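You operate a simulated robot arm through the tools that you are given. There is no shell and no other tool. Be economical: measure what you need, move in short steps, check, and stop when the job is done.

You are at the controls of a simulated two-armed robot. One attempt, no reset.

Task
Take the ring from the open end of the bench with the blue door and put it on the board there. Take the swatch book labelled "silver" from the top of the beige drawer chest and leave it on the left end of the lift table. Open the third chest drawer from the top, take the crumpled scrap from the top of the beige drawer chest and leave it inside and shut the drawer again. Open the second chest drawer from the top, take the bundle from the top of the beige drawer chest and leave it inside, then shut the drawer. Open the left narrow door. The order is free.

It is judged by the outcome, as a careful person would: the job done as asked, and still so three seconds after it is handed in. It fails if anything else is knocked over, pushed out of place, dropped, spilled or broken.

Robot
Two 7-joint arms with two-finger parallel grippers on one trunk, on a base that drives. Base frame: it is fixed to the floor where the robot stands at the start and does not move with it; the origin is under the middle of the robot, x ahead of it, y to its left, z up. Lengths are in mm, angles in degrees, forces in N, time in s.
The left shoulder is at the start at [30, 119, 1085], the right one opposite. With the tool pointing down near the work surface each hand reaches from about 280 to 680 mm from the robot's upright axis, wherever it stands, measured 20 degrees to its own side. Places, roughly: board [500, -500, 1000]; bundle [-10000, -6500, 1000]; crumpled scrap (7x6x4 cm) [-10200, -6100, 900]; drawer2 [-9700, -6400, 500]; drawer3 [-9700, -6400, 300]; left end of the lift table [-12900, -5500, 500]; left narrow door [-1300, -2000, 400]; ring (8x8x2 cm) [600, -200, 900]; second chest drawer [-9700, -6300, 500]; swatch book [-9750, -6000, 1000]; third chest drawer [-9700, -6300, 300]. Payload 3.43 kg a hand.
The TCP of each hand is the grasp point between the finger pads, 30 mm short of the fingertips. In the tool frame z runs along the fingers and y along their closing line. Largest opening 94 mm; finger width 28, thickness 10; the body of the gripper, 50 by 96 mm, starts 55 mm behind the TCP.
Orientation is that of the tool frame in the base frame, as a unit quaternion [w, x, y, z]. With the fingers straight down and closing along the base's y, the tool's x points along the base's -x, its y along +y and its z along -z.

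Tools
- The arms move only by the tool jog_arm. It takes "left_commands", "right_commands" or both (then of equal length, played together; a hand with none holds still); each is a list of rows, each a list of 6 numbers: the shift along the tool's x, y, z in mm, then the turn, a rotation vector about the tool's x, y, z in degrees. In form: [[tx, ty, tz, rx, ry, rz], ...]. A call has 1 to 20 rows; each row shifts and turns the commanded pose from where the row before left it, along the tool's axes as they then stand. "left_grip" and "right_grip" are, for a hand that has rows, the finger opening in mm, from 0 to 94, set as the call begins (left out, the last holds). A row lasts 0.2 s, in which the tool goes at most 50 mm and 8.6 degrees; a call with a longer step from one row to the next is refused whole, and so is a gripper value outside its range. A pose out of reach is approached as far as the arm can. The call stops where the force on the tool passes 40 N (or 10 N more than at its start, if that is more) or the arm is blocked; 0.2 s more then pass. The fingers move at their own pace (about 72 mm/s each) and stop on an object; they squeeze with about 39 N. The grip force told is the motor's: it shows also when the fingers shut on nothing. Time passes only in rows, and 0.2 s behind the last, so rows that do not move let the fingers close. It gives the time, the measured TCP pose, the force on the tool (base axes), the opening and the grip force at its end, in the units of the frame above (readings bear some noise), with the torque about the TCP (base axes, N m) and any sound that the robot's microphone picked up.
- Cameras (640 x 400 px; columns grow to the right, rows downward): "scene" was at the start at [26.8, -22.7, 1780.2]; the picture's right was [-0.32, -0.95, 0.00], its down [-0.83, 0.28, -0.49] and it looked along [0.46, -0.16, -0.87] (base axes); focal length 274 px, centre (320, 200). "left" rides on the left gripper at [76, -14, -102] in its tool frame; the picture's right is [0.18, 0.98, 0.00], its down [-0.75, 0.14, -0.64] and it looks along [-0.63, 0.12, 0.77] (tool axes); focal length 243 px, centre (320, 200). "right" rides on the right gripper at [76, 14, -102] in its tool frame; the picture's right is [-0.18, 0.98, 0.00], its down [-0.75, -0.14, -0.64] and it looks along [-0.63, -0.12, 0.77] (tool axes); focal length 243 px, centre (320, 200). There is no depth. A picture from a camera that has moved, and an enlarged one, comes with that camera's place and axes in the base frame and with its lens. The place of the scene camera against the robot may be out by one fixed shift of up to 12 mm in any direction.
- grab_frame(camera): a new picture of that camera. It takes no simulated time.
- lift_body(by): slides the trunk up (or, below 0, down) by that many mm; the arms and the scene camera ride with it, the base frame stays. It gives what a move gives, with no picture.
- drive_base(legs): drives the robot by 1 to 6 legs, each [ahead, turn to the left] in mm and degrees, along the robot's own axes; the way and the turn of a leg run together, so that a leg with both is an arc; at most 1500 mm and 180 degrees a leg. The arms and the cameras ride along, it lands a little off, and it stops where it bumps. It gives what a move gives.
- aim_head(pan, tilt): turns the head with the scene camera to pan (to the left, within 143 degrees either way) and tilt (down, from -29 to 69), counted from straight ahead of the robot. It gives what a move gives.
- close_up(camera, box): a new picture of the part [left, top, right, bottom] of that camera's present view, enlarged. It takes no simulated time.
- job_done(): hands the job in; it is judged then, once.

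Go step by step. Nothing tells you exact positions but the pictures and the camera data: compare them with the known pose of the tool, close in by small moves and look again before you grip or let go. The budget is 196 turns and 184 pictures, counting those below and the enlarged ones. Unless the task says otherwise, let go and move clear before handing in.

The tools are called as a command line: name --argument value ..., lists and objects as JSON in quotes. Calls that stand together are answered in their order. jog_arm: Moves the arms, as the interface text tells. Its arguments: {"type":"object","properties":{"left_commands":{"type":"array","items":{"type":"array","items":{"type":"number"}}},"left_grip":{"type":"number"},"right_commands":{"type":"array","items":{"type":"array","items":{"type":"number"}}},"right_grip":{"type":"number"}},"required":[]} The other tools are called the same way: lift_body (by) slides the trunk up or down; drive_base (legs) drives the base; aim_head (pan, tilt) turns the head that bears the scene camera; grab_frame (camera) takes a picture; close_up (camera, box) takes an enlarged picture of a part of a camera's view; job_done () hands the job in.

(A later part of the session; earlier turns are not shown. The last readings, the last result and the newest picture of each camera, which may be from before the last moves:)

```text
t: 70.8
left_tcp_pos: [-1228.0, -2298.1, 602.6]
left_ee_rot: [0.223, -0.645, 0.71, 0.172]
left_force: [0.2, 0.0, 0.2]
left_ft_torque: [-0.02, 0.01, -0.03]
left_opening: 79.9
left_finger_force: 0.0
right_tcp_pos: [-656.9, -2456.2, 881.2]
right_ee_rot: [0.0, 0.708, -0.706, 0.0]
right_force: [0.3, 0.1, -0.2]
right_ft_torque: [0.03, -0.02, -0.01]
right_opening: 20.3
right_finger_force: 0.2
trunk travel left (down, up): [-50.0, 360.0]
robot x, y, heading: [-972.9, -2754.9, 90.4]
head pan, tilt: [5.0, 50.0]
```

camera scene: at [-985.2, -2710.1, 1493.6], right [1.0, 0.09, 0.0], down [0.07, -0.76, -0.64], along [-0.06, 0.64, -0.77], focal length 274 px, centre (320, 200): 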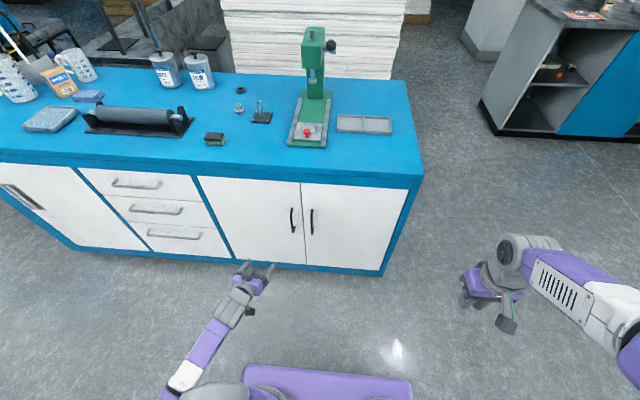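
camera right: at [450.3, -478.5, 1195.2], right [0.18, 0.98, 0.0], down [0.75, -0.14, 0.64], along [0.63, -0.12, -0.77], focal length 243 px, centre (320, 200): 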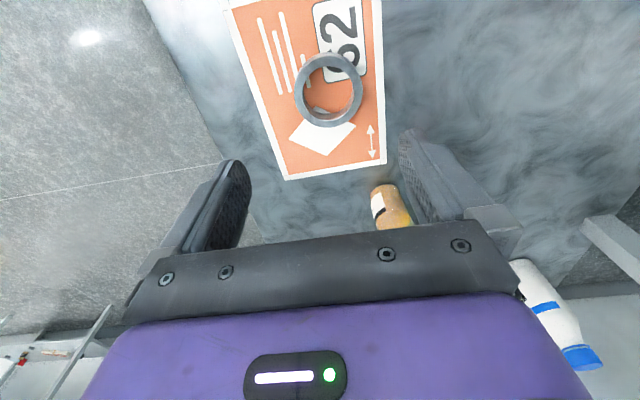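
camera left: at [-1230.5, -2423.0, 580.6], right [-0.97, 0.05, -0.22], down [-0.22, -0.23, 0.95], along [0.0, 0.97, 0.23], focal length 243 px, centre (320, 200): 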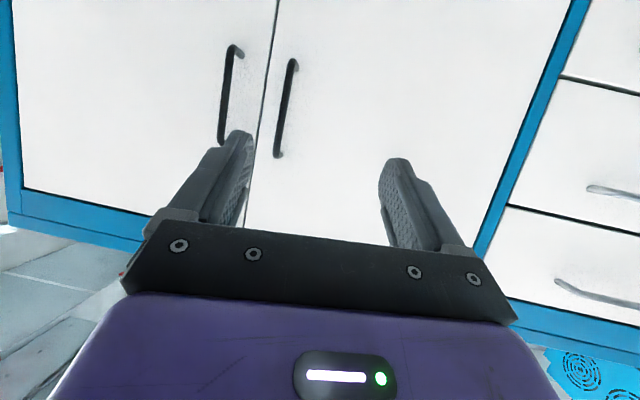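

The commanded pose follows the actual one. I move the hand toward the handle front and pitch up partially.

jog_arm --left_commands '[[-28, -10.3, 32.2, 0, 0, 0], [-28, -10.3, 32.2, 0, 0, 0], [-28, -10.3, 32.2, 0, 0, 0], [-28, -10.3, 32.2, 0, 0, 0], [-28, -10.3, 32.2, 0, 0, 0], [0, 0, 0, 0, -8, 0], [0, 0, 0, 0, -8, 0]]'

grab_frame --camera "left"

```text
t: 72.4
left_tcp_pos: [-1150.7, -2101.2, 546.3]
left_ee_rot: [0.322, -0.614, 0.671, 0.262]
left_force: [-0.3, 0.9, -0.1]
left_ft_torque: [-0.03, 0.01, -0.04]
left_opening: 79.9
left_finger_force: 0.1
right_tcp_pos: [-657.6, -2456.0, 879.7]
right_ee_rot: [0.0, 0.708, -0.706, 0.0]
right_force: [1.1, 0.3, -0.3]
right_ft_torque: [0.01, 0.02, 0.02]
right_opening: 19.9
right_finger_force: 0.0
trunk travel left (down, up): [-50.0, 360.0]
robot x, y, heading: [-970.8, -2756.4, 90.3]
head pan, tilt: [5.0, 50.0]
```

```text
156 pictures are left
camera left: at [-1150.4, -2229.5, 558.4], right [-0.98, -0.01, -0.18], down [-0.18, 0.03, 0.98], along [-0.01, 1.0, -0.03], focal length 243 px, centre (320, 200)
```

left: 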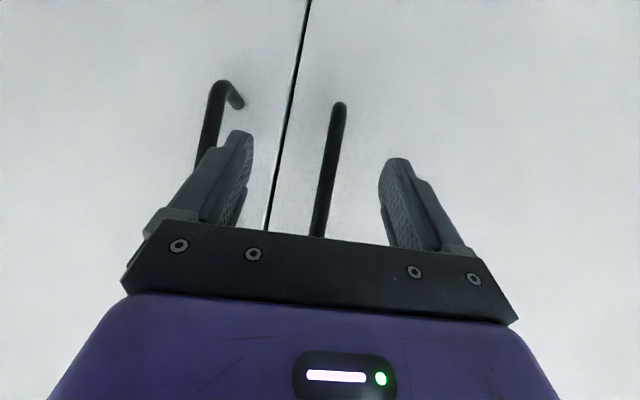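

The bar stands between the fingers. I advance 40 mm forward, watching the force.

jog_arm --left_commands '[[-10, 1.5, 11.3, 0, 0, 0], [-10, 1.5, 11.3, 0, 0, 0], [-8, 1, 9, 0, 0, 0]]'

grab_frame --camera "left"

```text
t: 73.2
left_tcp_pos: [-1151.9, -2066.8, 547.7]
left_ee_rot: [0.319, -0.617, 0.67, 0.261]
left_force: [-0.1, -8.1, 4.7]
left_ft_torque: [0.05, 0.19, 0.33]
left_opening: 78.9
left_finger_force: 0.1
right_tcp_pos: [-657.3, -2456.7, 880.2]
right_ee_rot: [0.0, 0.709, -0.705, 0.0]
right_force: [-0.2, -0.1, -0.7]
right_ft_torque: [0.0, 0.03, -0.03]
right_opening: 20.1
right_finger_force: 0.0
trunk travel left (down, up): [-50.0, 360.0]
robot x, y, heading: [-974.6, -2751.3, 90.3]
head pan, tilt: [5.0, 50.0]
stopped in row 3 (left hand): the force on the tool passed its limit at 46 N (the readings are from after the stop); the commanded pose is now the measured one
```

```text
155 pictures are left
camera left: at [-1150.6, -2194.7, 560.1], right [-0.98, -0.02, -0.18], down [-0.18, 0.04, 0.98], along [-0.01, 1.0, -0.04], focal length 243 px, centre (320, 200)
```

left: 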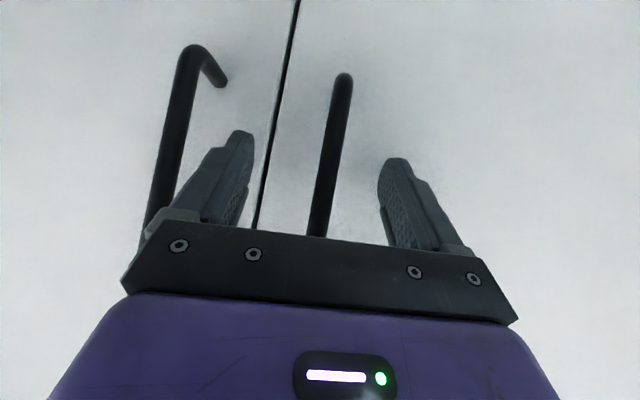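

The tips touch the door face (y≈−2040), so the bar is between the pads. I back off a little and grip.

jog_arm --left_commands '[[2, 0, -2, 0, 0, 0], [0, 0, 0, 0, 0, 0], [0, 0, 0, 0, 0, 0], [0, 0, 0, 0, 0, 0], [0, 0, 0, 0, 0, 0]]' --left_grip 0

grab_frame --camera "left"

```text
t: 74.4
left_tcp_pos: [-1154.6, -2069.2, 547.0]
left_ee_rot: [0.318, -0.617, 0.67, 0.262]
left_force: [-6.7, 1.0, 0.3]
left_ft_torque: [0.14, -0.03, 0.0]
left_opening: 15.1
left_finger_force: 45.3
right_tcp_pos: [-657.9, -2456.8, 880.5]
right_ee_rot: [0.001, 0.71, -0.704, 0.001]
right_force: [0.0, 0.0, -0.5]
right_ft_torque: [0.02, -0.04, 0.01]
right_opening: 20.1
right_finger_force: 0.1
trunk travel left (down, up): [-50.0, 360.0]
robot x, y, heading: [-974.3, -2754.7, 90.1]
head pan, tilt: [5.0, 50.0]
```

```text
154 pictures are left
camera left: at [-1152.5, -2196.3, 559.3], right [-0.98, -0.02, -0.18], down [-0.18, 0.04, 0.98], along [-0.01, 1.0, -0.04], focal length 243 px, centre (320, 200)
```

left: 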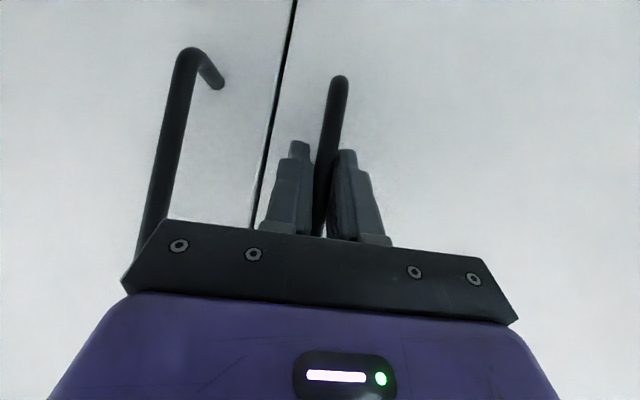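

Bar gripped. I pull the door open along its arc by about 25°.

jog_arm --left_commands '[[9.6, 0.4, -11.1, 0, 0, 0], [9.6, 0.4, -11.1, 0, 0, 0], [9.6, 1.9, -11.2, 0, 0, 0], [9.6, 1.9, -11.2, 0, 0, 0], [9.35, 3, -11, 0, 0, 0], [9.35, 3, -11, 0, 0, 0], [9.06, 4, -10.7, 0, 0, 0], [9.06, 4, -10.7, 0, 0, 0], [9.1, 5.5, -10.9, 0, 0, 0], [9.1, 5.5, -10.9, 0, 0, 0]]'

grab_frame --camera "scene"

```text
t: 76.6
left_tcp_pos: [-1200.4, -2209.1, 547.7]
left_ee_rot: [0.316, -0.62, 0.669, 0.262]
left_force: [-18.4, 11.1, -11.1]
left_ft_torque: [0.05, -0.27, 0.11]
left_opening: 15.1
left_finger_force: 45.1
right_tcp_pos: [-658.4, -2453.2, 880.0]
right_ee_rot: [0.0, 0.709, -0.705, 0.001]
right_force: [0.0, -0.4, -0.6]
right_ft_torque: [-0.02, 0.01, -0.02]
right_opening: 20.0
right_finger_force: 0.0
trunk travel left (down, up): [-50.0, 360.0]
robot x, y, heading: [-971.6, -2752.7, 90.1]
head pan, tilt: [5.0, 50.0]
```

```text
153 pictures are left
camera scene: at [-986.0, -2707.7, 1493.4], right [1.0, 0.09, 0.0], down [0.07, -0.76, -0.64], along [-0.06, 0.64, -0.77], focal length 274 px, centre (320, 200)
```

scene: 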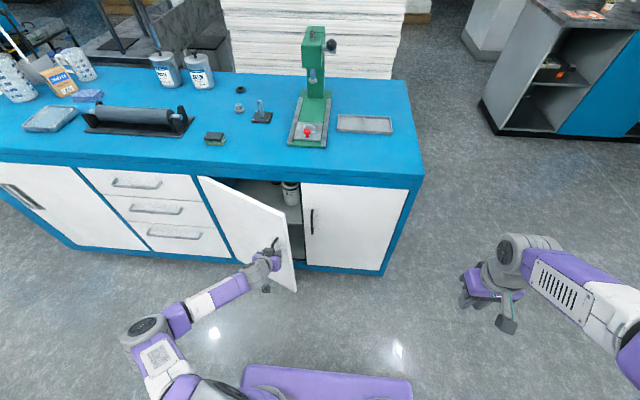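

The door is partly open (~25°). I release the handle, move the hand to the inner side of the door edge, to push it open from inside.

jog_arm --left_commands '[[0, 0, 0, 0, 0, 0], [0, 0, 0, 0, 0, 0], [0, 0, 0, 0, 0, 0]]' --left_grip 70

jog_arm --left_commands '[[17.7, -2.9, -20.2, 0, 0, 0], [17.7, -2.9, -20.2, 0, 0, 0], [17.7, -2.9, -20.2, 0, 0, 0], [17.7, -2.9, -20.2, 0, 0, 0], [-1.7, -44.7, 5, 0, 0, 0], [-1.7, -44.7, 5, 0, 0, 0], [-1.7, -44.7, 5, 0, 0, 0], [-0.6, -20, 2, 0, 0, 0]]'

grab_frame --camera "scene"

```text
t: 77.4
left_tcp_pos: [-1194.5, -2210.7, 549.4]
left_ee_rot: [0.319, -0.617, 0.671, 0.26]
left_force: [0.1, 0.0, 0.2]
left_ft_torque: [-0.03, 0.02, 0.02]
left_opening: 70.0
left_finger_force: 0.0
right_tcp_pos: [-657.9, -2454.6, 880.1]
right_ee_rot: [0.001, 0.709, -0.705, -0.001]
right_force: [0.5, -0.4, 0.2]
right_ft_torque: [0.02, -0.02, -0.02]
right_opening: 19.9
right_finger_force: 0.0
trunk travel left (down, up): [-50.0, 360.0]
robot x, y, heading: [-973.8, -2753.4, 90.4]
head pan, tilt: [5.0, 50.0]
```

```text
t: 79.2
left_tcp_pos: [-1142.3, -2269.7, 608.5]
left_ee_rot: [0.319, -0.616, 0.674, 0.254]
left_force: [-0.7, 0.7, -0.7]
left_ft_torque: [-0.01, -0.03, -0.01]
left_opening: 70.1
left_finger_force: 0.0
left hand out of reach, approached as far as the arm can: row 5, 6, 7, 8
right_tcp_pos: [-658.1, -2456.7, 879.3]
right_ee_rot: [-0.001, 0.709, -0.705, 0.0]
right_force: [0.1, 0.6, 0.1]
right_ft_torque: [0.0, 0.01, 0.01]
right_opening: 20.0
right_finger_force: 0.0
trunk travel left (down, up): [-50.0, 360.0]
robot x, y, heading: [-971.0, -2752.5, 90.2]
head pan, tilt: [5.0, 50.0]
```

```text
152 pictures are left
camera scene: at [-983.7, -2709.5, 1493.5], right [1.0, 0.09, 0.0], down [0.07, -0.76, -0.64], along [-0.06, 0.64, -0.77], focal length 274 px, centre (320, 200)
```

scene: 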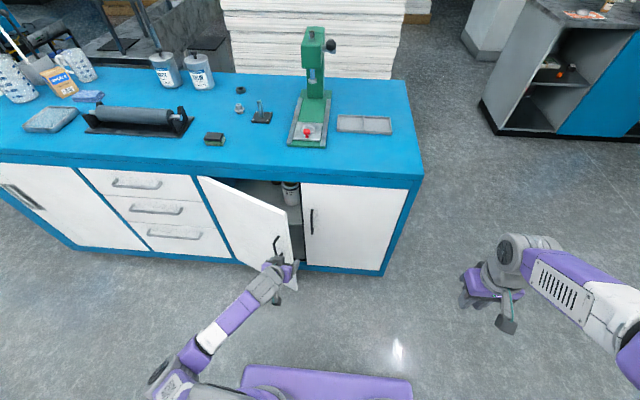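

The hand is cramped close in. I back the base 180 mm to gain room, then shift the hand right.

drive_base --legs '[[-180, 0]]'

jog_arm --left_commands '[[-28.2, 4.6, 32.2, 0, 0, 0], [-20, -20, 25, 0, 0, 0], [-10, -40, 15, 0, 0, 0], [-1.7, -40, 5, 0, 0, 0]]' --left_grip 0

grab_frame --camera "scene"

```text
t: 80.7
left_tcp_pos: [-1140.7, -2452.7, 607.4]
left_ee_rot: [0.32, -0.615, 0.675, 0.253]
left_force: [0.4, -0.2, 0.0]
left_ft_torque: [0.02, -0.02, -0.02]
left_opening: 70.1
left_finger_force: 0.1
right_tcp_pos: [-656.7, -2639.4, 879.7]
right_ee_rot: [0.001, 0.709, -0.706, 0.001]
right_force: [-0.1, 0.7, -0.1]
right_ft_torque: [0.02, -0.01, 0.03]
right_opening: 20.2
right_finger_force: 0.1
trunk travel left (down, up): [-50.0, 360.0]
robot x, y, heading: [-970.3, -2936.2, 90.3]
head pan, tilt: [5.0, 50.0]
```

```text
t: 81.7
left_tcp_pos: [-1034.9, -2365.6, 607.9]
left_ee_rot: [0.319, -0.616, 0.674, 0.253]
left_force: [0.3, -0.1, 0.8]
left_ft_torque: [0.03, 0.02, 0.0]
left_opening: 0.1
left_finger_force: 33.4
right_tcp_pos: [-654.8, -2637.5, 879.9]
right_ee_rot: [0.0, 0.708, -0.706, 0.0]
right_force: [-0.3, 0.8, 0.1]
right_ft_torque: [0.03, -0.01, -0.01]
right_opening: 19.8
right_finger_force: 0.1
trunk travel left (down, up): [-50.0, 360.0]
robot x, y, heading: [-972.5, -2937.7, 90.4]
head pan, tilt: [5.0, 50.0]
```

```text
151 pictures are left
camera scene: at [-982.7, -2891.8, 1493.5], right [1.0, 0.09, 0.0], down [0.07, -0.76, -0.64], along [-0.06, 0.64, -0.77], focal length 274 px, centre (320, 200)
```

scene: 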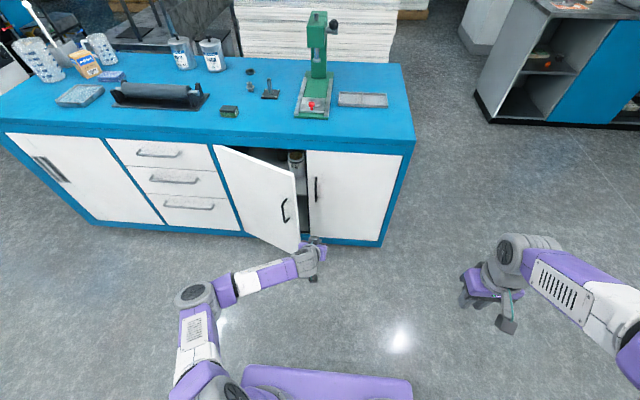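

Now I push the closed hand forward beside the door edge.

jog_arm --left_commands '[[-24.9, 4.1, 28.4, 0, 0, 0], [-24.9, 4.1, 28.4, 0, 0, 0], [-24.9, 4.1, 28.4, 0, 0, 0], [-24.9, 4.1, 28.4, 0, 0, 0], [-24.9, 4.1, 28.4, 0, 0, 0]]'

grab_frame --camera "left"

grab_frame --camera "scene"

```text
t: 82.9
left_tcp_pos: [-1033.5, -2175.0, 606.5]
left_ee_rot: [0.32, -0.614, 0.675, 0.255]
left_force: [0.7, 0.5, -0.4]
left_ft_torque: [-0.07, 0.01, -0.01]
left_opening: 0.0
left_finger_force: 32.7
right_tcp_pos: [-656.3, -2638.9, 880.4]
right_ee_rot: [0.0, 0.708, -0.706, 0.0]
right_force: [-0.3, 0.5, -0.1]
right_ft_torque: [0.04, 0.03, -0.01]
right_opening: 19.8
right_finger_force: 0.1
trunk travel left (down, up): [-50.0, 360.0]
robot x, y, heading: [-974.3, -2937.9, 90.2]
head pan, tilt: [5.0, 50.0]
```

```text
150 pictures are left
camera left: at [-1033.9, -2303.0, 619.3], right [-0.98, -0.01, -0.19], down [-0.19, 0.05, 0.98], along [0.0, 1.0, -0.05], focal length 243 px, centre (320, 200)
```

left: 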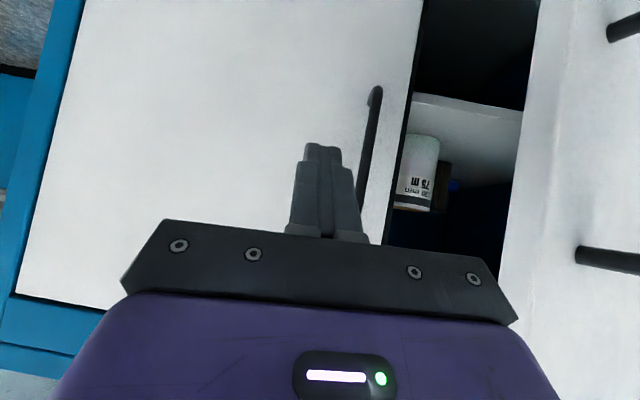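

```text
149 pictures are left
camera scene: at [-982.2, -2891.8, 1493.5], right [1.0, 0.09, 0.0], down [0.07, -0.76, -0.64], along [-0.06, 0.64, -0.77], focal length 274 px, centre (320, 200)
```

scene: 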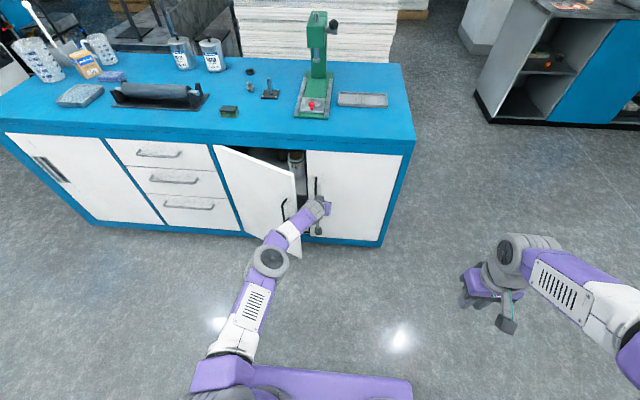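

The hand is on the inner side of the door edge. I sweep left to push the door open.

jog_arm --left_commands '[[1, 30, -3, 0, 0, 0], [1, 30, -3, 0, 0, 0], [1, 30, -3, 0, 0, 0], [1, 30, -3, 0, 0, 0], [10.4, 30, -14.2, 0, 0, 0], [10.4, 30, -14.2, 0, 0, 0], [10.4, 30, -14.2, 0, 0, 0], [10.4, 30, -14.2, 0, 0, 0], [10.4, 30, -14.2, 0, 0, 0]]'

grab_frame --camera "scene"

```text
t: 83.9
left_tcp_pos: [-1125.6, -2174.1, 601.3]
left_ee_rot: [0.329, -0.606, 0.682, 0.243]
left_force: [4.9, -1.0, 1.6]
left_ft_torque: [0.06, 0.07, 0.0]
left_opening: 0.0
left_finger_force: 33.0
right_tcp_pos: [-655.9, -2637.7, 880.7]
right_ee_rot: [0.0, 0.707, -0.707, 0.0]
right_force: [0.5, 0.7, 0.1]
right_ft_torque: [-0.06, -0.04, -0.01]
right_opening: 19.8
right_finger_force: 0.0
trunk travel left (down, up): [-50.0, 360.0]
robot x, y, heading: [-970.7, -2937.3, 89.9]
head pan, tilt: [5.0, 50.0]
stopped in row 5 (left hand): the force on the tool passed its limit at 53 N (the readings are from after the stop); the commanded pose is now the measured one
```

```text
148 pictures are left
camera scene: at [-983.8, -2891.4, 1493.5], right [1.0, 0.09, 0.0], down [0.07, -0.76, -0.64], along [-0.06, 0.64, -0.77], focal length 274 px, centre (320, 200)
```

scene: 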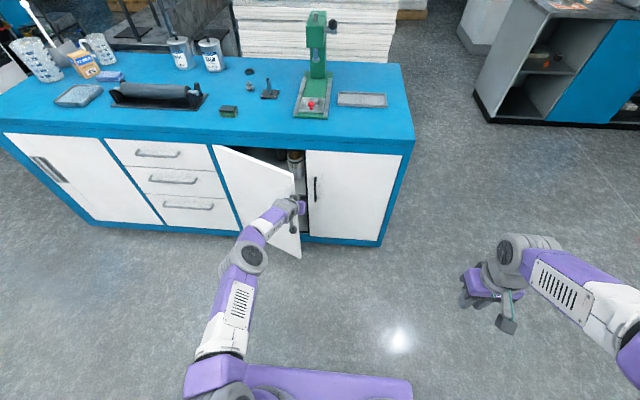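

The gripper body is jamming on the door's edge. I move right, up a bit, deeper in, and then push outward from behind the door.

jog_arm --left_commands '[[-19, -12.5, -15, 0, 0, 0], [-19, -12.5, -15, 0, 0, 0], [-20, 4.4, 22, 0, 0, 0], [-20, 4.4, 22, 0, 0, 0], [1.4, 29.6, -4.6, 0, 0, 0], [1.4, 29.6, -4.6, 0, 0, 0]]'

grab_frame --camera "left"

grab_frame --camera "scene"

```text
t: 85.2
left_tcp_pos: [-1123.0, -2154.5, 651.3]
left_ee_rot: [0.336, -0.6, 0.688, 0.233]
left_force: [4.5, -0.3, 4.6]
left_ft_torque: [0.15, -0.06, -0.15]
left_opening: 0.1
left_finger_force: 33.2
left hand out of reach, approached as far as the arm can: row 3, 4
right_tcp_pos: [-655.1, -2641.2, 879.5]
right_ee_rot: [0.001, -0.706, 0.708, 0.0]
right_force: [-0.2, 1.0, 0.4]
right_ft_torque: [0.01, 0.0, -0.04]
right_opening: 19.9
right_finger_force: 0.1
trunk travel left (down, up): [-50.0, 360.0]
robot x, y, heading: [-970.9, -2934.3, 89.7]
head pan, tilt: [5.0, 50.0]
stopped in row 6 (left hand): the force on the tool passed its limit at 51 N (the readings are from after the stop); the commanded pose is now the measured one
```

```text
147 pictures are left
camera left: at [-1130.9, -2282.6, 665.0], right [-0.98, 0.04, -0.22], down [-0.21, 0.06, 0.97], along [0.06, 1.0, -0.05], focal length 243 px, centre (320, 200)
```

left: 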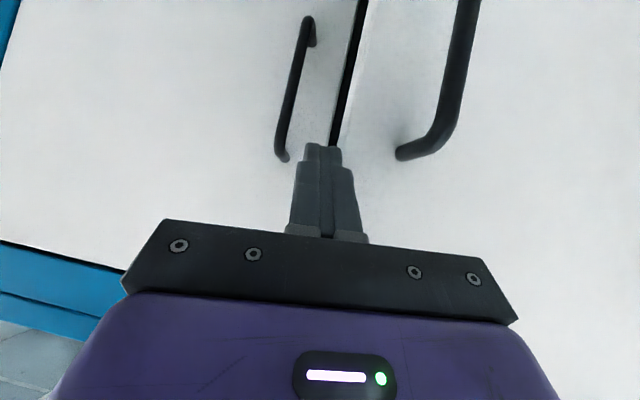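

```text
146 pictures are left
camera scene: at [-983.1, -2892.0, 1493.6], right [1.0, 0.08, 0.0], down [0.06, -0.76, -0.64], along [-0.05, 0.64, -0.77], focal length 274 px, centre (320, 200)
```

scene: 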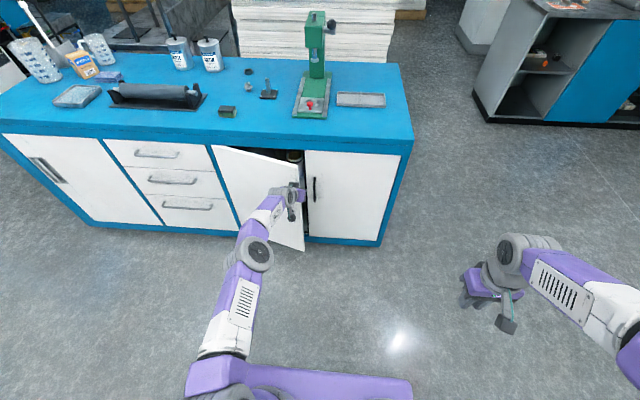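

The arm is at its limit here and the door only ~15° open. Better to stand to the left, facing diagonally, and pull the handle toward the robot. I withdraw the hand and reposition the base.

jog_arm --left_commands '[[-1, -25, 3, 0, 0, 0], [-1, -25, 3, 0, 0, 0], [24.9, -4.1, -28.4, 0, 0, 0], [24.9, -4.1, -28.4, 0, 0, 0], [24.9, -4.1, -28.4, 0, 0, 0], [24.9, -4.1, -28.4, 0, 0, 0], [24.9, -4.1, -28.4, 0, 0, 0], [24.9, -4.1, -28.4, 0, 0, 0]]'

drive_base --legs '[[0, 66], [537, 0], [0, -106]]'

aim_head --pan 0 --tilt 50

grab_frame --camera "left"

grab_frame --camera "scene"

```text
t: 87.0
left_tcp_pos: [-1085.9, -2385.2, 656.3]
left_ee_rot: [0.333, -0.601, 0.688, 0.233]
left_force: [0.3, -0.4, -0.2]
left_ft_torque: [0.01, 0.0, -0.02]
left_opening: 0.0
left_finger_force: 32.2
right_tcp_pos: [-653.4, -2641.1, 881.1]
right_ee_rot: [0.0, -0.706, 0.708, 0.0]
right_force: [0.2, -0.8, -0.2]
right_ft_torque: [-0.01, 0.0, -0.03]
right_opening: 19.8
right_finger_force: 0.1
trunk travel left (down, up): [-50.0, 360.0]
robot x, y, heading: [-969.0, -2938.9, 90.0]
head pan, tilt: [5.0, 50.0]
```

```text
t: 97.4
left_tcp_pos: [-1182.6, -2226.7, 655.9]
left_ee_rot: [0.393, -0.332, 0.851, 0.106]
left_force: [0.7, 1.0, 0.0]
left_ft_torque: [0.01, -0.02, 0.02]
left_opening: 0.0
left_finger_force: 32.8
right_tcp_pos: [-1013.7, -2700.3, 879.4]
right_ee_rot: [0.0, -0.425, 0.905, 0.0]
right_force: [-0.6, 1.2, -0.3]
right_ft_torque: [0.0, 0.03, -0.02]
right_opening: 20.0
right_finger_force: 0.1
trunk travel left (down, up): [-50.0, 360.0]
robot x, y, heading: [-1443.2, -2727.1, 50.2]
head pan, tilt: [5.0, 50.0]
```

```text
t: 98.1
left_tcp_pos: [-1181.5, -2228.3, 655.0]
left_ee_rot: [0.392, -0.333, 0.851, 0.107]
left_force: [-0.6, -1.1, 0.2]
left_ft_torque: [0.01, -0.01, 0.02]
left_opening: 0.2
left_finger_force: 32.8
right_tcp_pos: [-1014.5, -2699.9, 879.4]
right_ee_rot: [0.001, -0.424, 0.906, 0.0]
right_force: [0.8, 0.0, 0.7]
right_ft_torque: [-0.01, -0.01, 0.0]
right_opening: 20.0
right_finger_force: 0.1
trunk travel left (down, up): [-50.0, 360.0]
robot x, y, heading: [-1447.8, -2723.9, 50.2]
head pan, tilt: [0.0, 50.0]
```

```text
145 pictures are left
camera left: at [-1269.6, -2319.7, 670.2], right [-0.72, 0.66, -0.21], down [-0.12, 0.19, 0.98], along [0.68, 0.73, -0.06], focal length 243 px, centre (320, 200)
```

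left: 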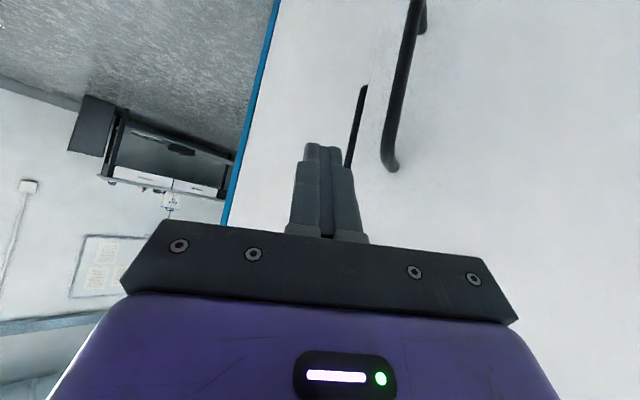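

```text
144 pictures are left
camera scene: at [-1421.8, -2692.2, 1493.5], right [0.77, -0.64, 0.0], down [-0.49, -0.59, -0.64], along [0.41, 0.49, -0.77], focal length 274 px, centre (320, 200)
```

scene: 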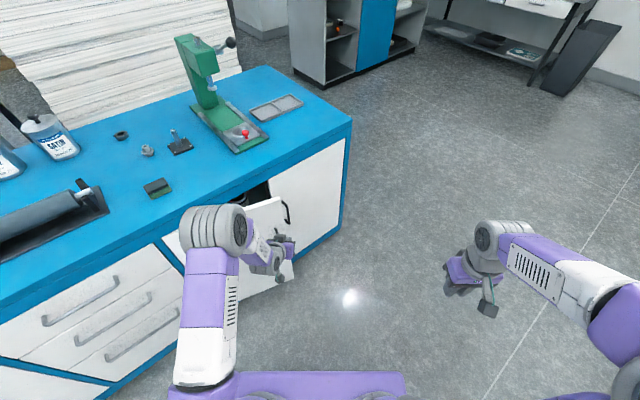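

The handle is near [−1172,−2145]. I position the open hand in front of it.

jog_arm --left_commands '[[22, 22.3, 20.5, 0, 0, 0], [22, 22.3, 20.5, 0, 0, 0], [22, 22.3, 20.5, 0, 0, 0], [0, 0, 0, 0, 0, 0]]' --left_grip 85

grab_frame --camera "left"

```text
t: 99.1
left_tcp_pos: [-1219.1, -2181.2, 559.8]
left_ee_rot: [0.392, -0.332, 0.851, 0.106]
left_force: [0.5, -0.9, -0.3]
left_ft_torque: [-0.03, 0.0, -0.02]
left_opening: 84.8
left_finger_force: 0.0
right_tcp_pos: [-1013.5, -2699.9, 880.1]
right_ee_rot: [0.0, -0.424, 0.906, 0.0]
right_force: [0.4, -0.3, 0.0]
right_ft_torque: [0.0, 0.02, 0.0]
right_opening: 19.9
right_finger_force: 0.0
trunk travel left (down, up): [-50.0, 360.0]
robot x, y, heading: [-1447.4, -2724.8, 50.1]
head pan, tilt: [0.0, 50.0]
```

```text
143 pictures are left
camera left: at [-1305.0, -2273.3, 573.6], right [-0.72, 0.65, -0.21], down [-0.12, 0.19, 0.97], along [0.68, 0.73, -0.06], focal length 243 px, centre (320, 200)
```

left: 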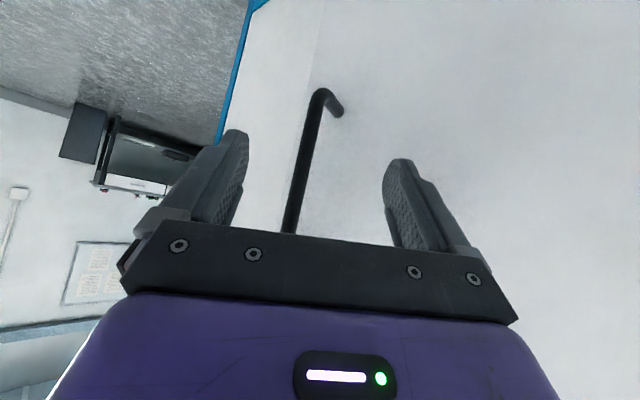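

The bar is centred between the fingers; I advance.

jog_arm --left_commands '[[-8, 0, 8.9, 0, 0, 0], [-8, 0, 8.9, 0, 0, 0], [-8, 0, 8.9, 0, 0, 0], [-7, 0, 7.4, 0, 0, 0]]'

grab_frame --camera "left"

```text
t: 100.1
left_tcp_pos: [-1185.5, -2150.7, 558.7]
left_ee_rot: [0.392, -0.332, 0.852, 0.106]
left_force: [0.6, -0.1, 0.2]
left_ft_torque: [0.02, 0.0, 0.03]
left_opening: 84.9
left_finger_force: 0.1
right_tcp_pos: [-1014.3, -2700.1, 880.4]
right_ee_rot: [0.0, -0.424, 0.906, 0.0]
right_force: [0.4, 0.1, -0.3]
right_ft_torque: [0.01, 0.0, 0.01]
right_opening: 19.9
right_finger_force: 0.1
trunk travel left (down, up): [-50.0, 360.0]
robot x, y, heading: [-1445.5, -2727.0, 49.9]
head pan, tilt: [0.0, 50.0]
```

```text
142 pictures are left
camera left: at [-1272.6, -2242.7, 573.6], right [-0.72, 0.66, -0.21], down [-0.12, 0.19, 0.98], along [0.68, 0.73, -0.06], focal length 243 px, centre (320, 200)
```

left: 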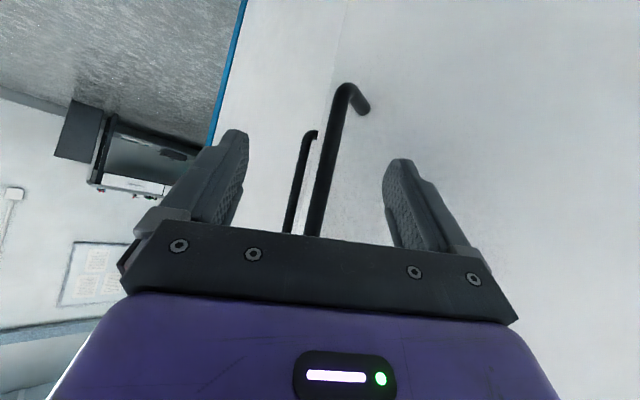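

Still ~35 mm short of the bar; I advance further and then grip.

jog_arm --left_commands '[[-8, 0, 8.9, 0, 0, 0], [-8, 0, 8.9, 0, 0, 0], [-5, 0, 5.5, 0, 0, 0]]'

jog_arm --left_commands '[[0, 0, 0, 0, 0, 0], [0, 0, 0, 0, 0, 0], [0, 0, 0, 0, 0, 0], [0, 0, 0, 0, 0, 0]]' --left_grip 0

grab_frame --camera "left"

```text
t: 100.9
left_tcp_pos: [-1161.4, -2130.9, 559.6]
left_ee_rot: [0.392, -0.332, 0.851, 0.106]
left_force: [0.5, 0.4, 0.9]
left_ft_torque: [-0.04, 0.01, -0.03]
left_opening: 84.9
left_finger_force: 0.1
right_tcp_pos: [-1014.2, -2700.1, 879.5]
right_ee_rot: [-0.001, -0.425, 0.905, 0.0]
right_force: [-0.1, 0.0, -0.6]
right_ft_torque: [0.0, 0.03, -0.03]
right_opening: 20.0
right_finger_force: 0.1
trunk travel left (down, up): [-50.0, 360.0]
robot x, y, heading: [-1444.8, -2724.2, 49.9]
head pan, tilt: [0.0, 50.0]
```

```text
t: 101.9
left_tcp_pos: [-1168.8, -2128.4, 559.8]
left_ee_rot: [0.39, -0.333, 0.851, 0.109]
left_force: [-32.4, 8.7, 5.8]
left_ft_torque: [0.51, 1.29, 0.21]
left_opening: 15.3
left_finger_force: 45.6
right_tcp_pos: [-1015.2, -2700.7, 880.8]
right_ee_rot: [0.002, -0.423, 0.906, -0.001]
right_force: [0.5, -0.7, 0.5]
right_ft_torque: [0.0, 0.04, 0.04]
right_opening: 20.1
right_finger_force: 0.0
trunk travel left (down, up): [-50.0, 360.0]
robot x, y, heading: [-1444.4, -2725.5, 49.9]
head pan, tilt: [0.0, 50.0]
```

```text
141 pictures are left
camera left: at [-1255.2, -2220.8, 574.3], right [-0.73, 0.65, -0.21], down [-0.11, 0.18, 0.98], along [0.67, 0.74, -0.06], focal length 243 px, centre (320, 200)
```

left: 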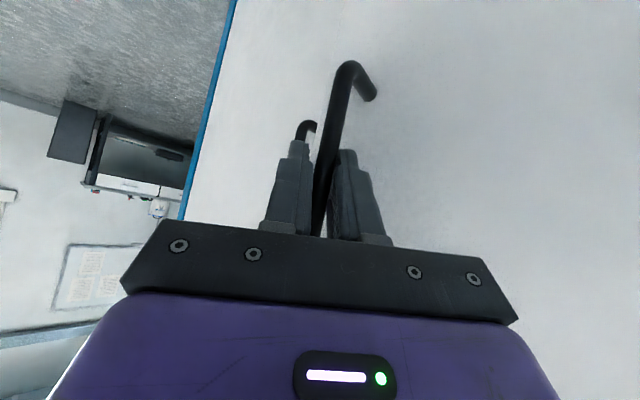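

Gripped. I pull the door along its arc toward the robot.

jog_arm --left_commands '[[8.8, -7.1, -8.8, 0, 0, 0], [8.8, -7.1, -8.8, 0, 0, 0], [8.8, -7.1, -8.8, 0, 0, 0], [8.8, -7.1, -8.8, 0, 0, 0], [9.6, -4.6, -10, 0, 0, 0], [9.6, -4.6, -10, 0, 0, 0], [9.6, -4.6, -10, 0, 0, 0], [9.6, -4.6, -10, 0, 0, 0], [9.8, -2.5, -10.5, 0, 0, 0], [9.8, -2.5, -10.5, 0, 0, 0], [9.8, -2.5, -10.5, 0, 0, 0], [9.8, -2.5, -10.5, 0, 0, 0]]'

grab_frame --camera "scene"

```text
t: 104.5
left_tcp_pos: [-1253.5, -2274.6, 559.3]
left_ee_rot: [0.39, -0.336, 0.85, 0.111]
left_force: [-26.9, 26.2, 2.5]
left_ft_torque: [1.34, -0.25, 0.06]
left_opening: 15.3
left_finger_force: 44.9
right_tcp_pos: [-1015.4, -2699.5, 879.7]
right_ee_rot: [0.0, -0.425, 0.905, -0.001]
right_force: [-0.2, -0.6, -0.1]
right_ft_torque: [0.0, 0.01, -0.04]
right_opening: 19.8
right_finger_force: 0.2
trunk travel left (down, up): [-50.0, 360.0]
robot x, y, heading: [-1449.0, -2724.2, 50.1]
head pan, tilt: [0.0, 50.0]
```

```text
140 pictures are left
camera scene: at [-1424.1, -2690.6, 1493.5], right [0.77, -0.64, 0.0], down [-0.49, -0.59, -0.64], along [0.41, 0.49, -0.77], focal length 274 px, centre (320, 200)
```

scene: 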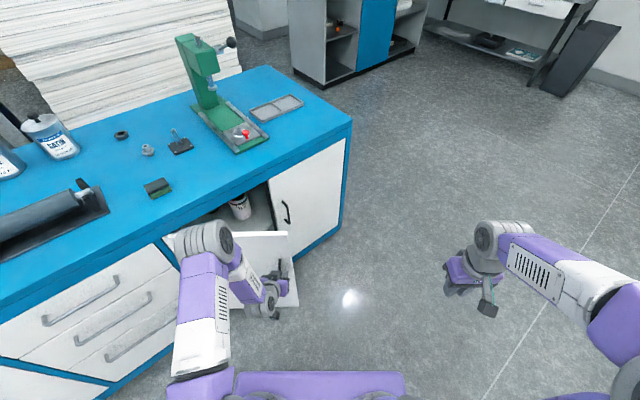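

About 40° open. I continue the arc.

jog_arm --left_commands '[[9.8, 0.3, -10.8, 0, 0, 0], [9.8, 0.3, -10.8, 0, 0, 0], [9.8, 0.3, -10.8, 0, 0, 0], [9.8, 0.3, -10.8, 0, 0, 0], [9.5, 2.8, -10.8, 0, 0, 0], [9.5, 2.8, -10.8, 0, 0, 0], [9.5, 2.8, -10.8, 0, 0, 0], [9.5, 2.8, -10.8, 0, 0, 0]]'

grab_frame --camera "scene"

```text
t: 106.3
left_tcp_pos: [-1345.5, -2343.5, 560.1]
left_ee_rot: [0.393, -0.334, 0.85, 0.11]
left_force: [-12.1, 25.2, 6.4]
left_ft_torque: [1.22, 0.46, -0.04]
left_opening: 15.3
left_finger_force: 45.1
right_tcp_pos: [-1014.4, -2700.3, 881.8]
right_ee_rot: [0.001, -0.424, 0.905, -0.001]
right_force: [-0.1, 0.6, -0.6]
right_ft_torque: [-0.03, 0.04, -0.03]
right_opening: 20.0
right_finger_force: 0.1
trunk travel left (down, up): [-50.0, 360.0]
robot x, y, heading: [-1449.3, -2728.3, 50.3]
head pan, tilt: [0.0, 50.0]
```

```text
139 pictures are left
camera scene: at [-1422.8, -2690.9, 1493.5], right [0.77, -0.64, 0.0], down [-0.49, -0.59, -0.64], along [0.41, 0.49, -0.77], focal length 274 px, centre (320, 200)
```

scene: 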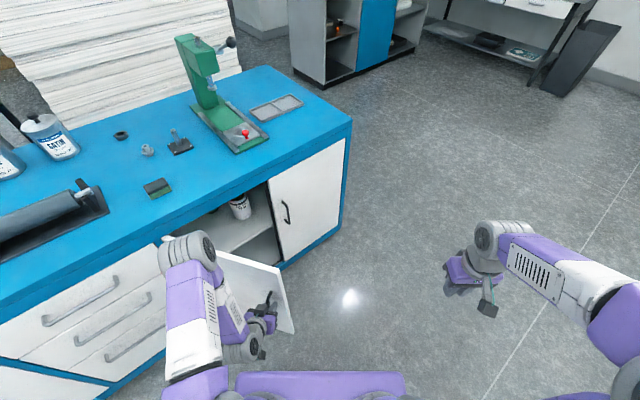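

~60° open and it still moves well; a bit more.

jog_arm --left_commands '[[8.8, 5, -10.3, 0, 0, 0], [8.8, 5, -10.3, 0, 0, 0], [8.8, 5, -10.3, 0, 0, 0], [8.8, 5, -10.3, 0, 0, 0], [7.8, 7.3, -9.6, 0, 0, 0], [7.8, 7.3, -9.6, 0, 0, 0]]'

grab_frame --camera "scene"

```text
t: 107.7
left_tcp_pos: [-1427.8, -2372.5, 559.8]
left_ee_rot: [0.393, -0.332, 0.851, 0.105]
left_force: [-3.1, 10.8, -4.1]
left_ft_torque: [1.81, 0.17, 0.06]
left_opening: 15.4
left_finger_force: 44.9
right_tcp_pos: [-1013.9, -2700.2, 880.6]
right_ee_rot: [0.0, -0.423, 0.906, 0.0]
right_force: [-0.7, -0.1, 0.6]
right_ft_torque: [-0.03, -0.06, -0.02]
right_opening: 20.0
right_finger_force: 0.0
trunk travel left (down, up): [-50.0, 360.0]
robot x, y, heading: [-1445.2, -2728.0, 50.3]
head pan, tilt: [0.0, 50.0]
```

```text
138 pictures are left
camera scene: at [-1422.1, -2691.7, 1493.5], right [0.77, -0.64, 0.0], down [-0.49, -0.59, -0.64], along [0.41, 0.49, -0.77], focal length 274 px, centre (320, 200)
```

scene: 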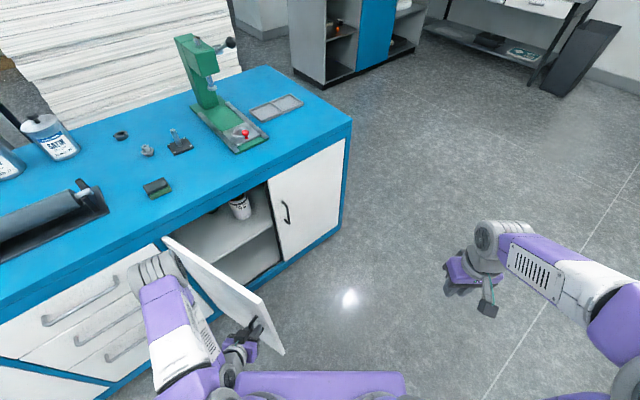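

The door is ~75° open. I release the handle and drive back.

jog_arm --left_commands '[[0, 0, 0, 0, 0, 0], [0, 0, 0, 0, 0, 0], [0, 0, 0, 0, 0, 0]]' --left_grip 80

drive_base --legs '[[-350, 0]]'

grab_frame --camera "scene"

```text
t: 108.5
left_tcp_pos: [-1428.7, -2372.1, 559.0]
left_ee_rot: [0.392, -0.333, 0.851, 0.106]
left_force: [-0.1, 0.0, 0.4]
left_ft_torque: [0.0, -0.01, 0.01]
left_opening: 80.2
left_finger_force: 0.1
right_tcp_pos: [-1013.6, -2700.6, 879.3]
right_ee_rot: [0.0, -0.424, 0.906, 0.0]
right_force: [0.9, 0.5, -0.2]
right_ft_torque: [0.02, 0.03, -0.01]
right_opening: 20.1
right_finger_force: 0.2
trunk travel left (down, up): [-50.0, 360.0]
robot x, y, heading: [-1446.2, -2724.1, 50.0]
head pan, tilt: [0.0, 50.0]
```

```text
t: 110.7
left_tcp_pos: [-1647.2, -2636.5, 559.6]
left_ee_rot: [0.393, -0.329, 0.852, 0.105]
left_force: [0.1, -0.3, 0.0]
left_ft_torque: [-0.01, -0.03, 0.0]
left_opening: 79.9
left_finger_force: 0.1
right_tcp_pos: [-1235.8, -2966.6, 880.0]
right_ee_rot: [0.0, -0.421, 0.907, 0.0]
right_force: [0.5, -0.3, -0.3]
right_ft_torque: [0.01, 0.0, 0.01]
right_opening: 19.9
right_finger_force: 0.1
trunk travel left (down, up): [-50.0, 360.0]
robot x, y, heading: [-1670.8, -2992.3, 49.8]
head pan, tilt: [0.0, 50.0]
```

```text
137 pictures are left
camera scene: at [-1643.6, -2956.6, 1493.6], right [0.76, -0.65, 0.0], down [-0.49, -0.58, -0.64], along [0.42, 0.49, -0.77], focal length 274 px, centre (320, 200)
```

scene: 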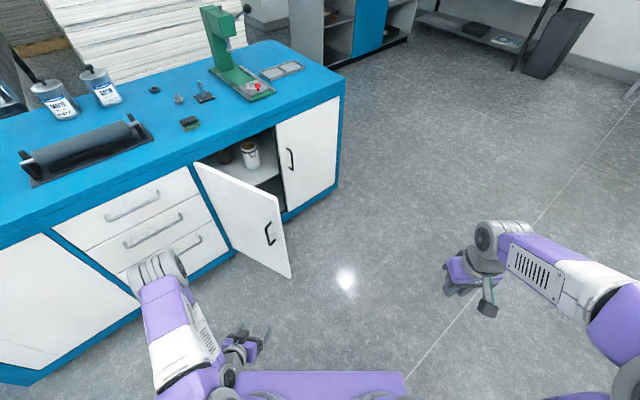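

The left narrow door stands open. Now I raise the trunk, fold the left hand down, and turn toward the beige chest.

lift_body --by 300

jog_arm --left_commands '[[0, 0, -20, 0, 8, 0], [0, 0, -20, 0, 8, 0], [0, 0, -20, 0, 8, 0], [0, 0, -20, 0, 8, 0], [0, 0, -30, 0, 8, 0], [0, 0, -30, 0, 8, 0]]' --left_grip 20

drive_base --legs '[[0, 151]]'

aim_head --pan 0 --tilt 15

grab_frame --camera "scene"

```text
t: 113.7
left_tcp_pos: [-1647.3, -2635.4, 859.0]
left_ee_rot: [0.393, -0.329, 0.852, 0.105]
left_force: [-0.7, 0.4, -0.1]
left_ft_torque: [0.03, -0.03, 0.02]
left_opening: 79.9
left_finger_force: 0.1
right_tcp_pos: [-1236.2, -2966.9, 1179.2]
right_ee_rot: [0.0, -0.421, 0.907, 0.0]
right_force: [-0.3, 0.7, 0.0]
right_ft_torque: [-0.02, -0.01, -0.02]
right_opening: 19.7
right_finger_force: 0.0
trunk travel left (down, up): [-350.0, 60.0]
robot x, y, heading: [-1667.7, -2988.1, 49.6]
head pan, tilt: [0.0, 50.0]
```

```text
t: 115.1
left_tcp_pos: [-1693.6, -2637.9, 952.5]
left_ee_rot: [0.013, -0.344, 0.938, -0.038]
left_force: [-0.1, -0.7, 0.0]
left_ft_torque: [0.01, 0.04, 0.0]
left_opening: 19.7
left_finger_force: 0.0
left hand out of reach, approached as far as the arm can: row 2, 3, 4
right_tcp_pos: [-1235.9, -2967.7, 1179.6]
right_ee_rot: [0.0, -0.421, 0.907, 0.0]
right_force: [1.0, 0.0, 0.0]
right_ft_torque: [-0.03, -0.02, 0.0]
right_opening: 19.9
right_finger_force: 0.0
trunk travel left (down, up): [-350.0, 60.0]
robot x, y, heading: [-1663.3, -2990.1, 49.7]
head pan, tilt: [0.0, 50.0]
```

```text
t: 122.0
left_tcp_pos: [-1785.1, -3325.7, 953.8]
left_ee_rot: [-0.04, 0.989, 0.145, -0.004]
left_force: [-0.9, -0.4, -0.8]
left_ft_torque: [-0.01, 0.03, 0.03]
left_opening: 20.3
left_finger_force: 0.0
right_tcp_pos: [-2074.2, -2838.9, 1180.4]
right_ee_rot: [0.001, 0.974, 0.227, 0.0]
right_force: [-0.3, 0.5, 0.4]
right_ft_torque: [-0.01, 0.02, -0.01]
right_opening: 20.0
right_finger_force: 0.0
trunk travel left (down, up): [-350.0, 60.0]
robot x, y, heading: [-1664.4, -2991.1, -153.9]
head pan, tilt: [0.0, 50.0]
```

```text
t: 123.0
left_tcp_pos: [-1784.1, -3325.1, 953.4]
left_ee_rot: [-0.04, 0.989, 0.145, -0.004]
left_force: [0.5, 0.0, -1.2]
left_ft_torque: [-0.01, -0.03, -0.05]
left_opening: 20.2
left_finger_force: 0.0
right_tcp_pos: [-2074.9, -2838.6, 1181.2]
right_ee_rot: [0.0, 0.974, 0.227, 0.0]
right_force: [0.1, 0.8, 0.5]
right_ft_torque: [0.03, -0.01, 0.02]
right_opening: 20.1
right_finger_force: 0.1
trunk travel left (down, up): [-350.0, 60.0]
robot x, y, heading: [-1668.5, -2985.8, -153.6]
head pan, tilt: [0.0, 15.0]
```

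```text
136 pictures are left
camera scene: at [-1730.6, -3020.2, 1847.2], right [-0.44, 0.9, 0.0], down [0.23, 0.11, -0.97], along [-0.87, -0.43, -0.26], focal length 274 px, centre (320, 200)
```

scene: 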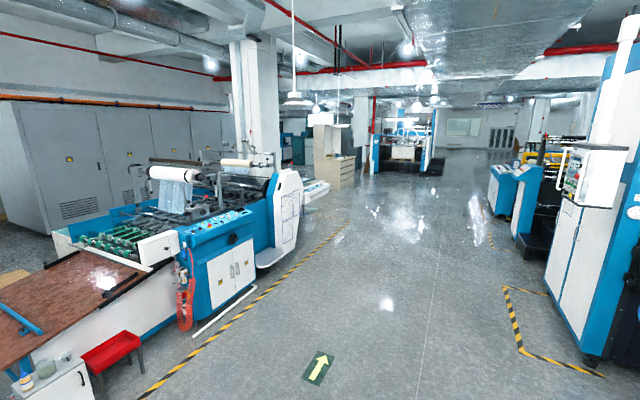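

The aisle is clear toward the chest. I drive along it in several legs.

drive_base --legs '[[0, -11.3], [1300, 0], [1300, 0], [1300, 0], [1300, 0], [1200, 0]]'

aim_head --pan 25 --tilt 20

grab_frame --camera "scene"

```text
t: 154.2
left_tcp_pos: [-7999.1, -4962.0, 953.0]
left_ee_rot: [-0.04, 0.998, 0.044, 0.001]
left_force: [-0.5, 0.2, 0.3]
left_ft_torque: [-0.01, 0.0, 0.02]
left_opening: 20.0
left_finger_force: 0.0
right_tcp_pos: [-8182.9, -4428.4, 1180.1]
right_ee_rot: [0.0, 0.992, 0.126, 0.001]
right_force: [0.0, 0.2, 0.7]
right_ft_torque: [0.03, -0.02, 0.01]
right_opening: 20.0
right_finger_force: 0.1
trunk travel left (down, up): [-350.0, 60.0]
robot x, y, heading: [-7817.5, -4660.0, -165.3]
head pan, tilt: [0.0, 15.0]
```

```text
t: 155.1
left_tcp_pos: [-7998.9, -4963.5, 952.7]
left_ee_rot: [-0.04, 0.998, 0.043, 0.0]
left_force: [0.0, -0.1, -0.3]
left_ft_torque: [-0.03, 0.0, 0.0]
left_opening: 19.9
left_finger_force: 0.1
right_tcp_pos: [-8182.7, -4427.4, 1179.5]
right_ee_rot: [0.001, 0.992, 0.126, 0.001]
right_force: [-0.3, -0.4, 0.1]
right_ft_torque: [0.02, 0.01, 0.03]
right_opening: 20.2
right_finger_force: 0.1
trunk travel left (down, up): [-350.0, 60.0]
robot x, y, heading: [-7815.6, -4656.8, -165.5]
head pan, tilt: [25.0, 20.0]
```

```text
135 pictures are left
camera scene: at [-7864.8, -4711.5, 1839.1], right [-0.64, 0.77, 0.0], down [0.26, 0.22, -0.94], along [-0.73, -0.6, -0.34], focal length 274 px, centre (320, 200)
```

scene: 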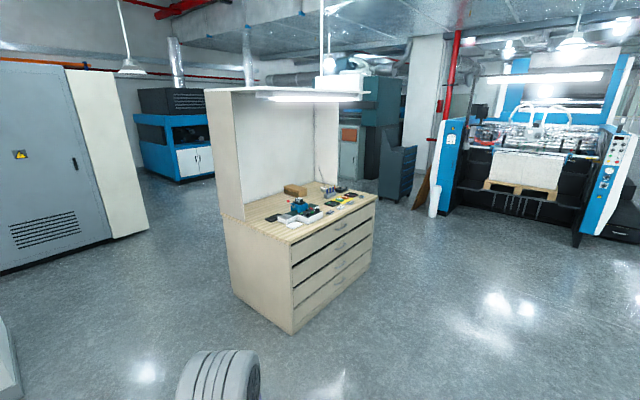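

The chest front (4 drawers) faces +y at y≈−6000, spanning x −9115…−10350. I drive to stand in front of it facing −y.

drive_base --legs '[[0, 1.2], [1000, 0], [1009, 0], [0, 75]]'

aim_head --pan 0 --tilt 35

grab_frame --camera "scene"

```text
t: 168.7
left_tcp_pos: [-9499.6, -5458.8, 953.7]
left_ee_rot: [-0.032, 0.756, 0.654, -0.025]
left_force: [0.0, -0.5, 0.1]
left_ft_torque: [0.01, -0.01, -0.03]
left_opening: 20.1
left_finger_force: 0.2
right_tcp_pos: [-10062.5, -5515.5, 1180.8]
right_ee_rot: [0.0, 0.699, 0.715, -0.001]
right_force: [1.0, 0.1, 0.2]
right_ft_torque: [-0.02, -0.02, 0.0]
right_opening: 19.8
right_finger_force: 0.1
trunk travel left (down, up): [-350.0, 60.0]
robot x, y, heading: [-9757.0, -5212.0, -89.1]
head pan, tilt: [25.0, 20.0]
```

```text
t: 169.6
left_tcp_pos: [-9500.4, -5458.3, 953.2]
left_ee_rot: [-0.032, 0.757, 0.652, -0.025]
left_force: [0.4, 0.0, 0.8]
left_ft_torque: [0.0, 0.0, 0.01]
left_opening: 19.8
left_finger_force: 0.0
right_tcp_pos: [-10062.7, -5514.2, 1179.7]
right_ee_rot: [0.0, 0.699, 0.715, 0.0]
right_force: [-1.2, 0.7, -0.9]
right_ft_torque: [-0.02, 0.0, -0.01]
right_opening: 20.0
right_finger_force: 0.0
trunk travel left (down, up): [-350.0, 60.0]
robot x, y, heading: [-9756.2, -5213.8, -88.9]
head pan, tilt: [0.0, 35.0]
```

```text
134 pictures are left
camera scene: at [-9758.3, -5271.0, 1815.3], right [-1.0, -0.02, 0.0], down [-0.01, 0.57, -0.82], along [0.02, -0.82, -0.57], focal length 274 px, centre (320, 200)
```

scene: 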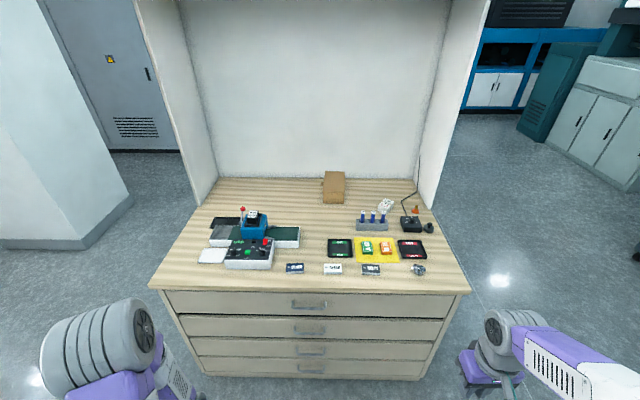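

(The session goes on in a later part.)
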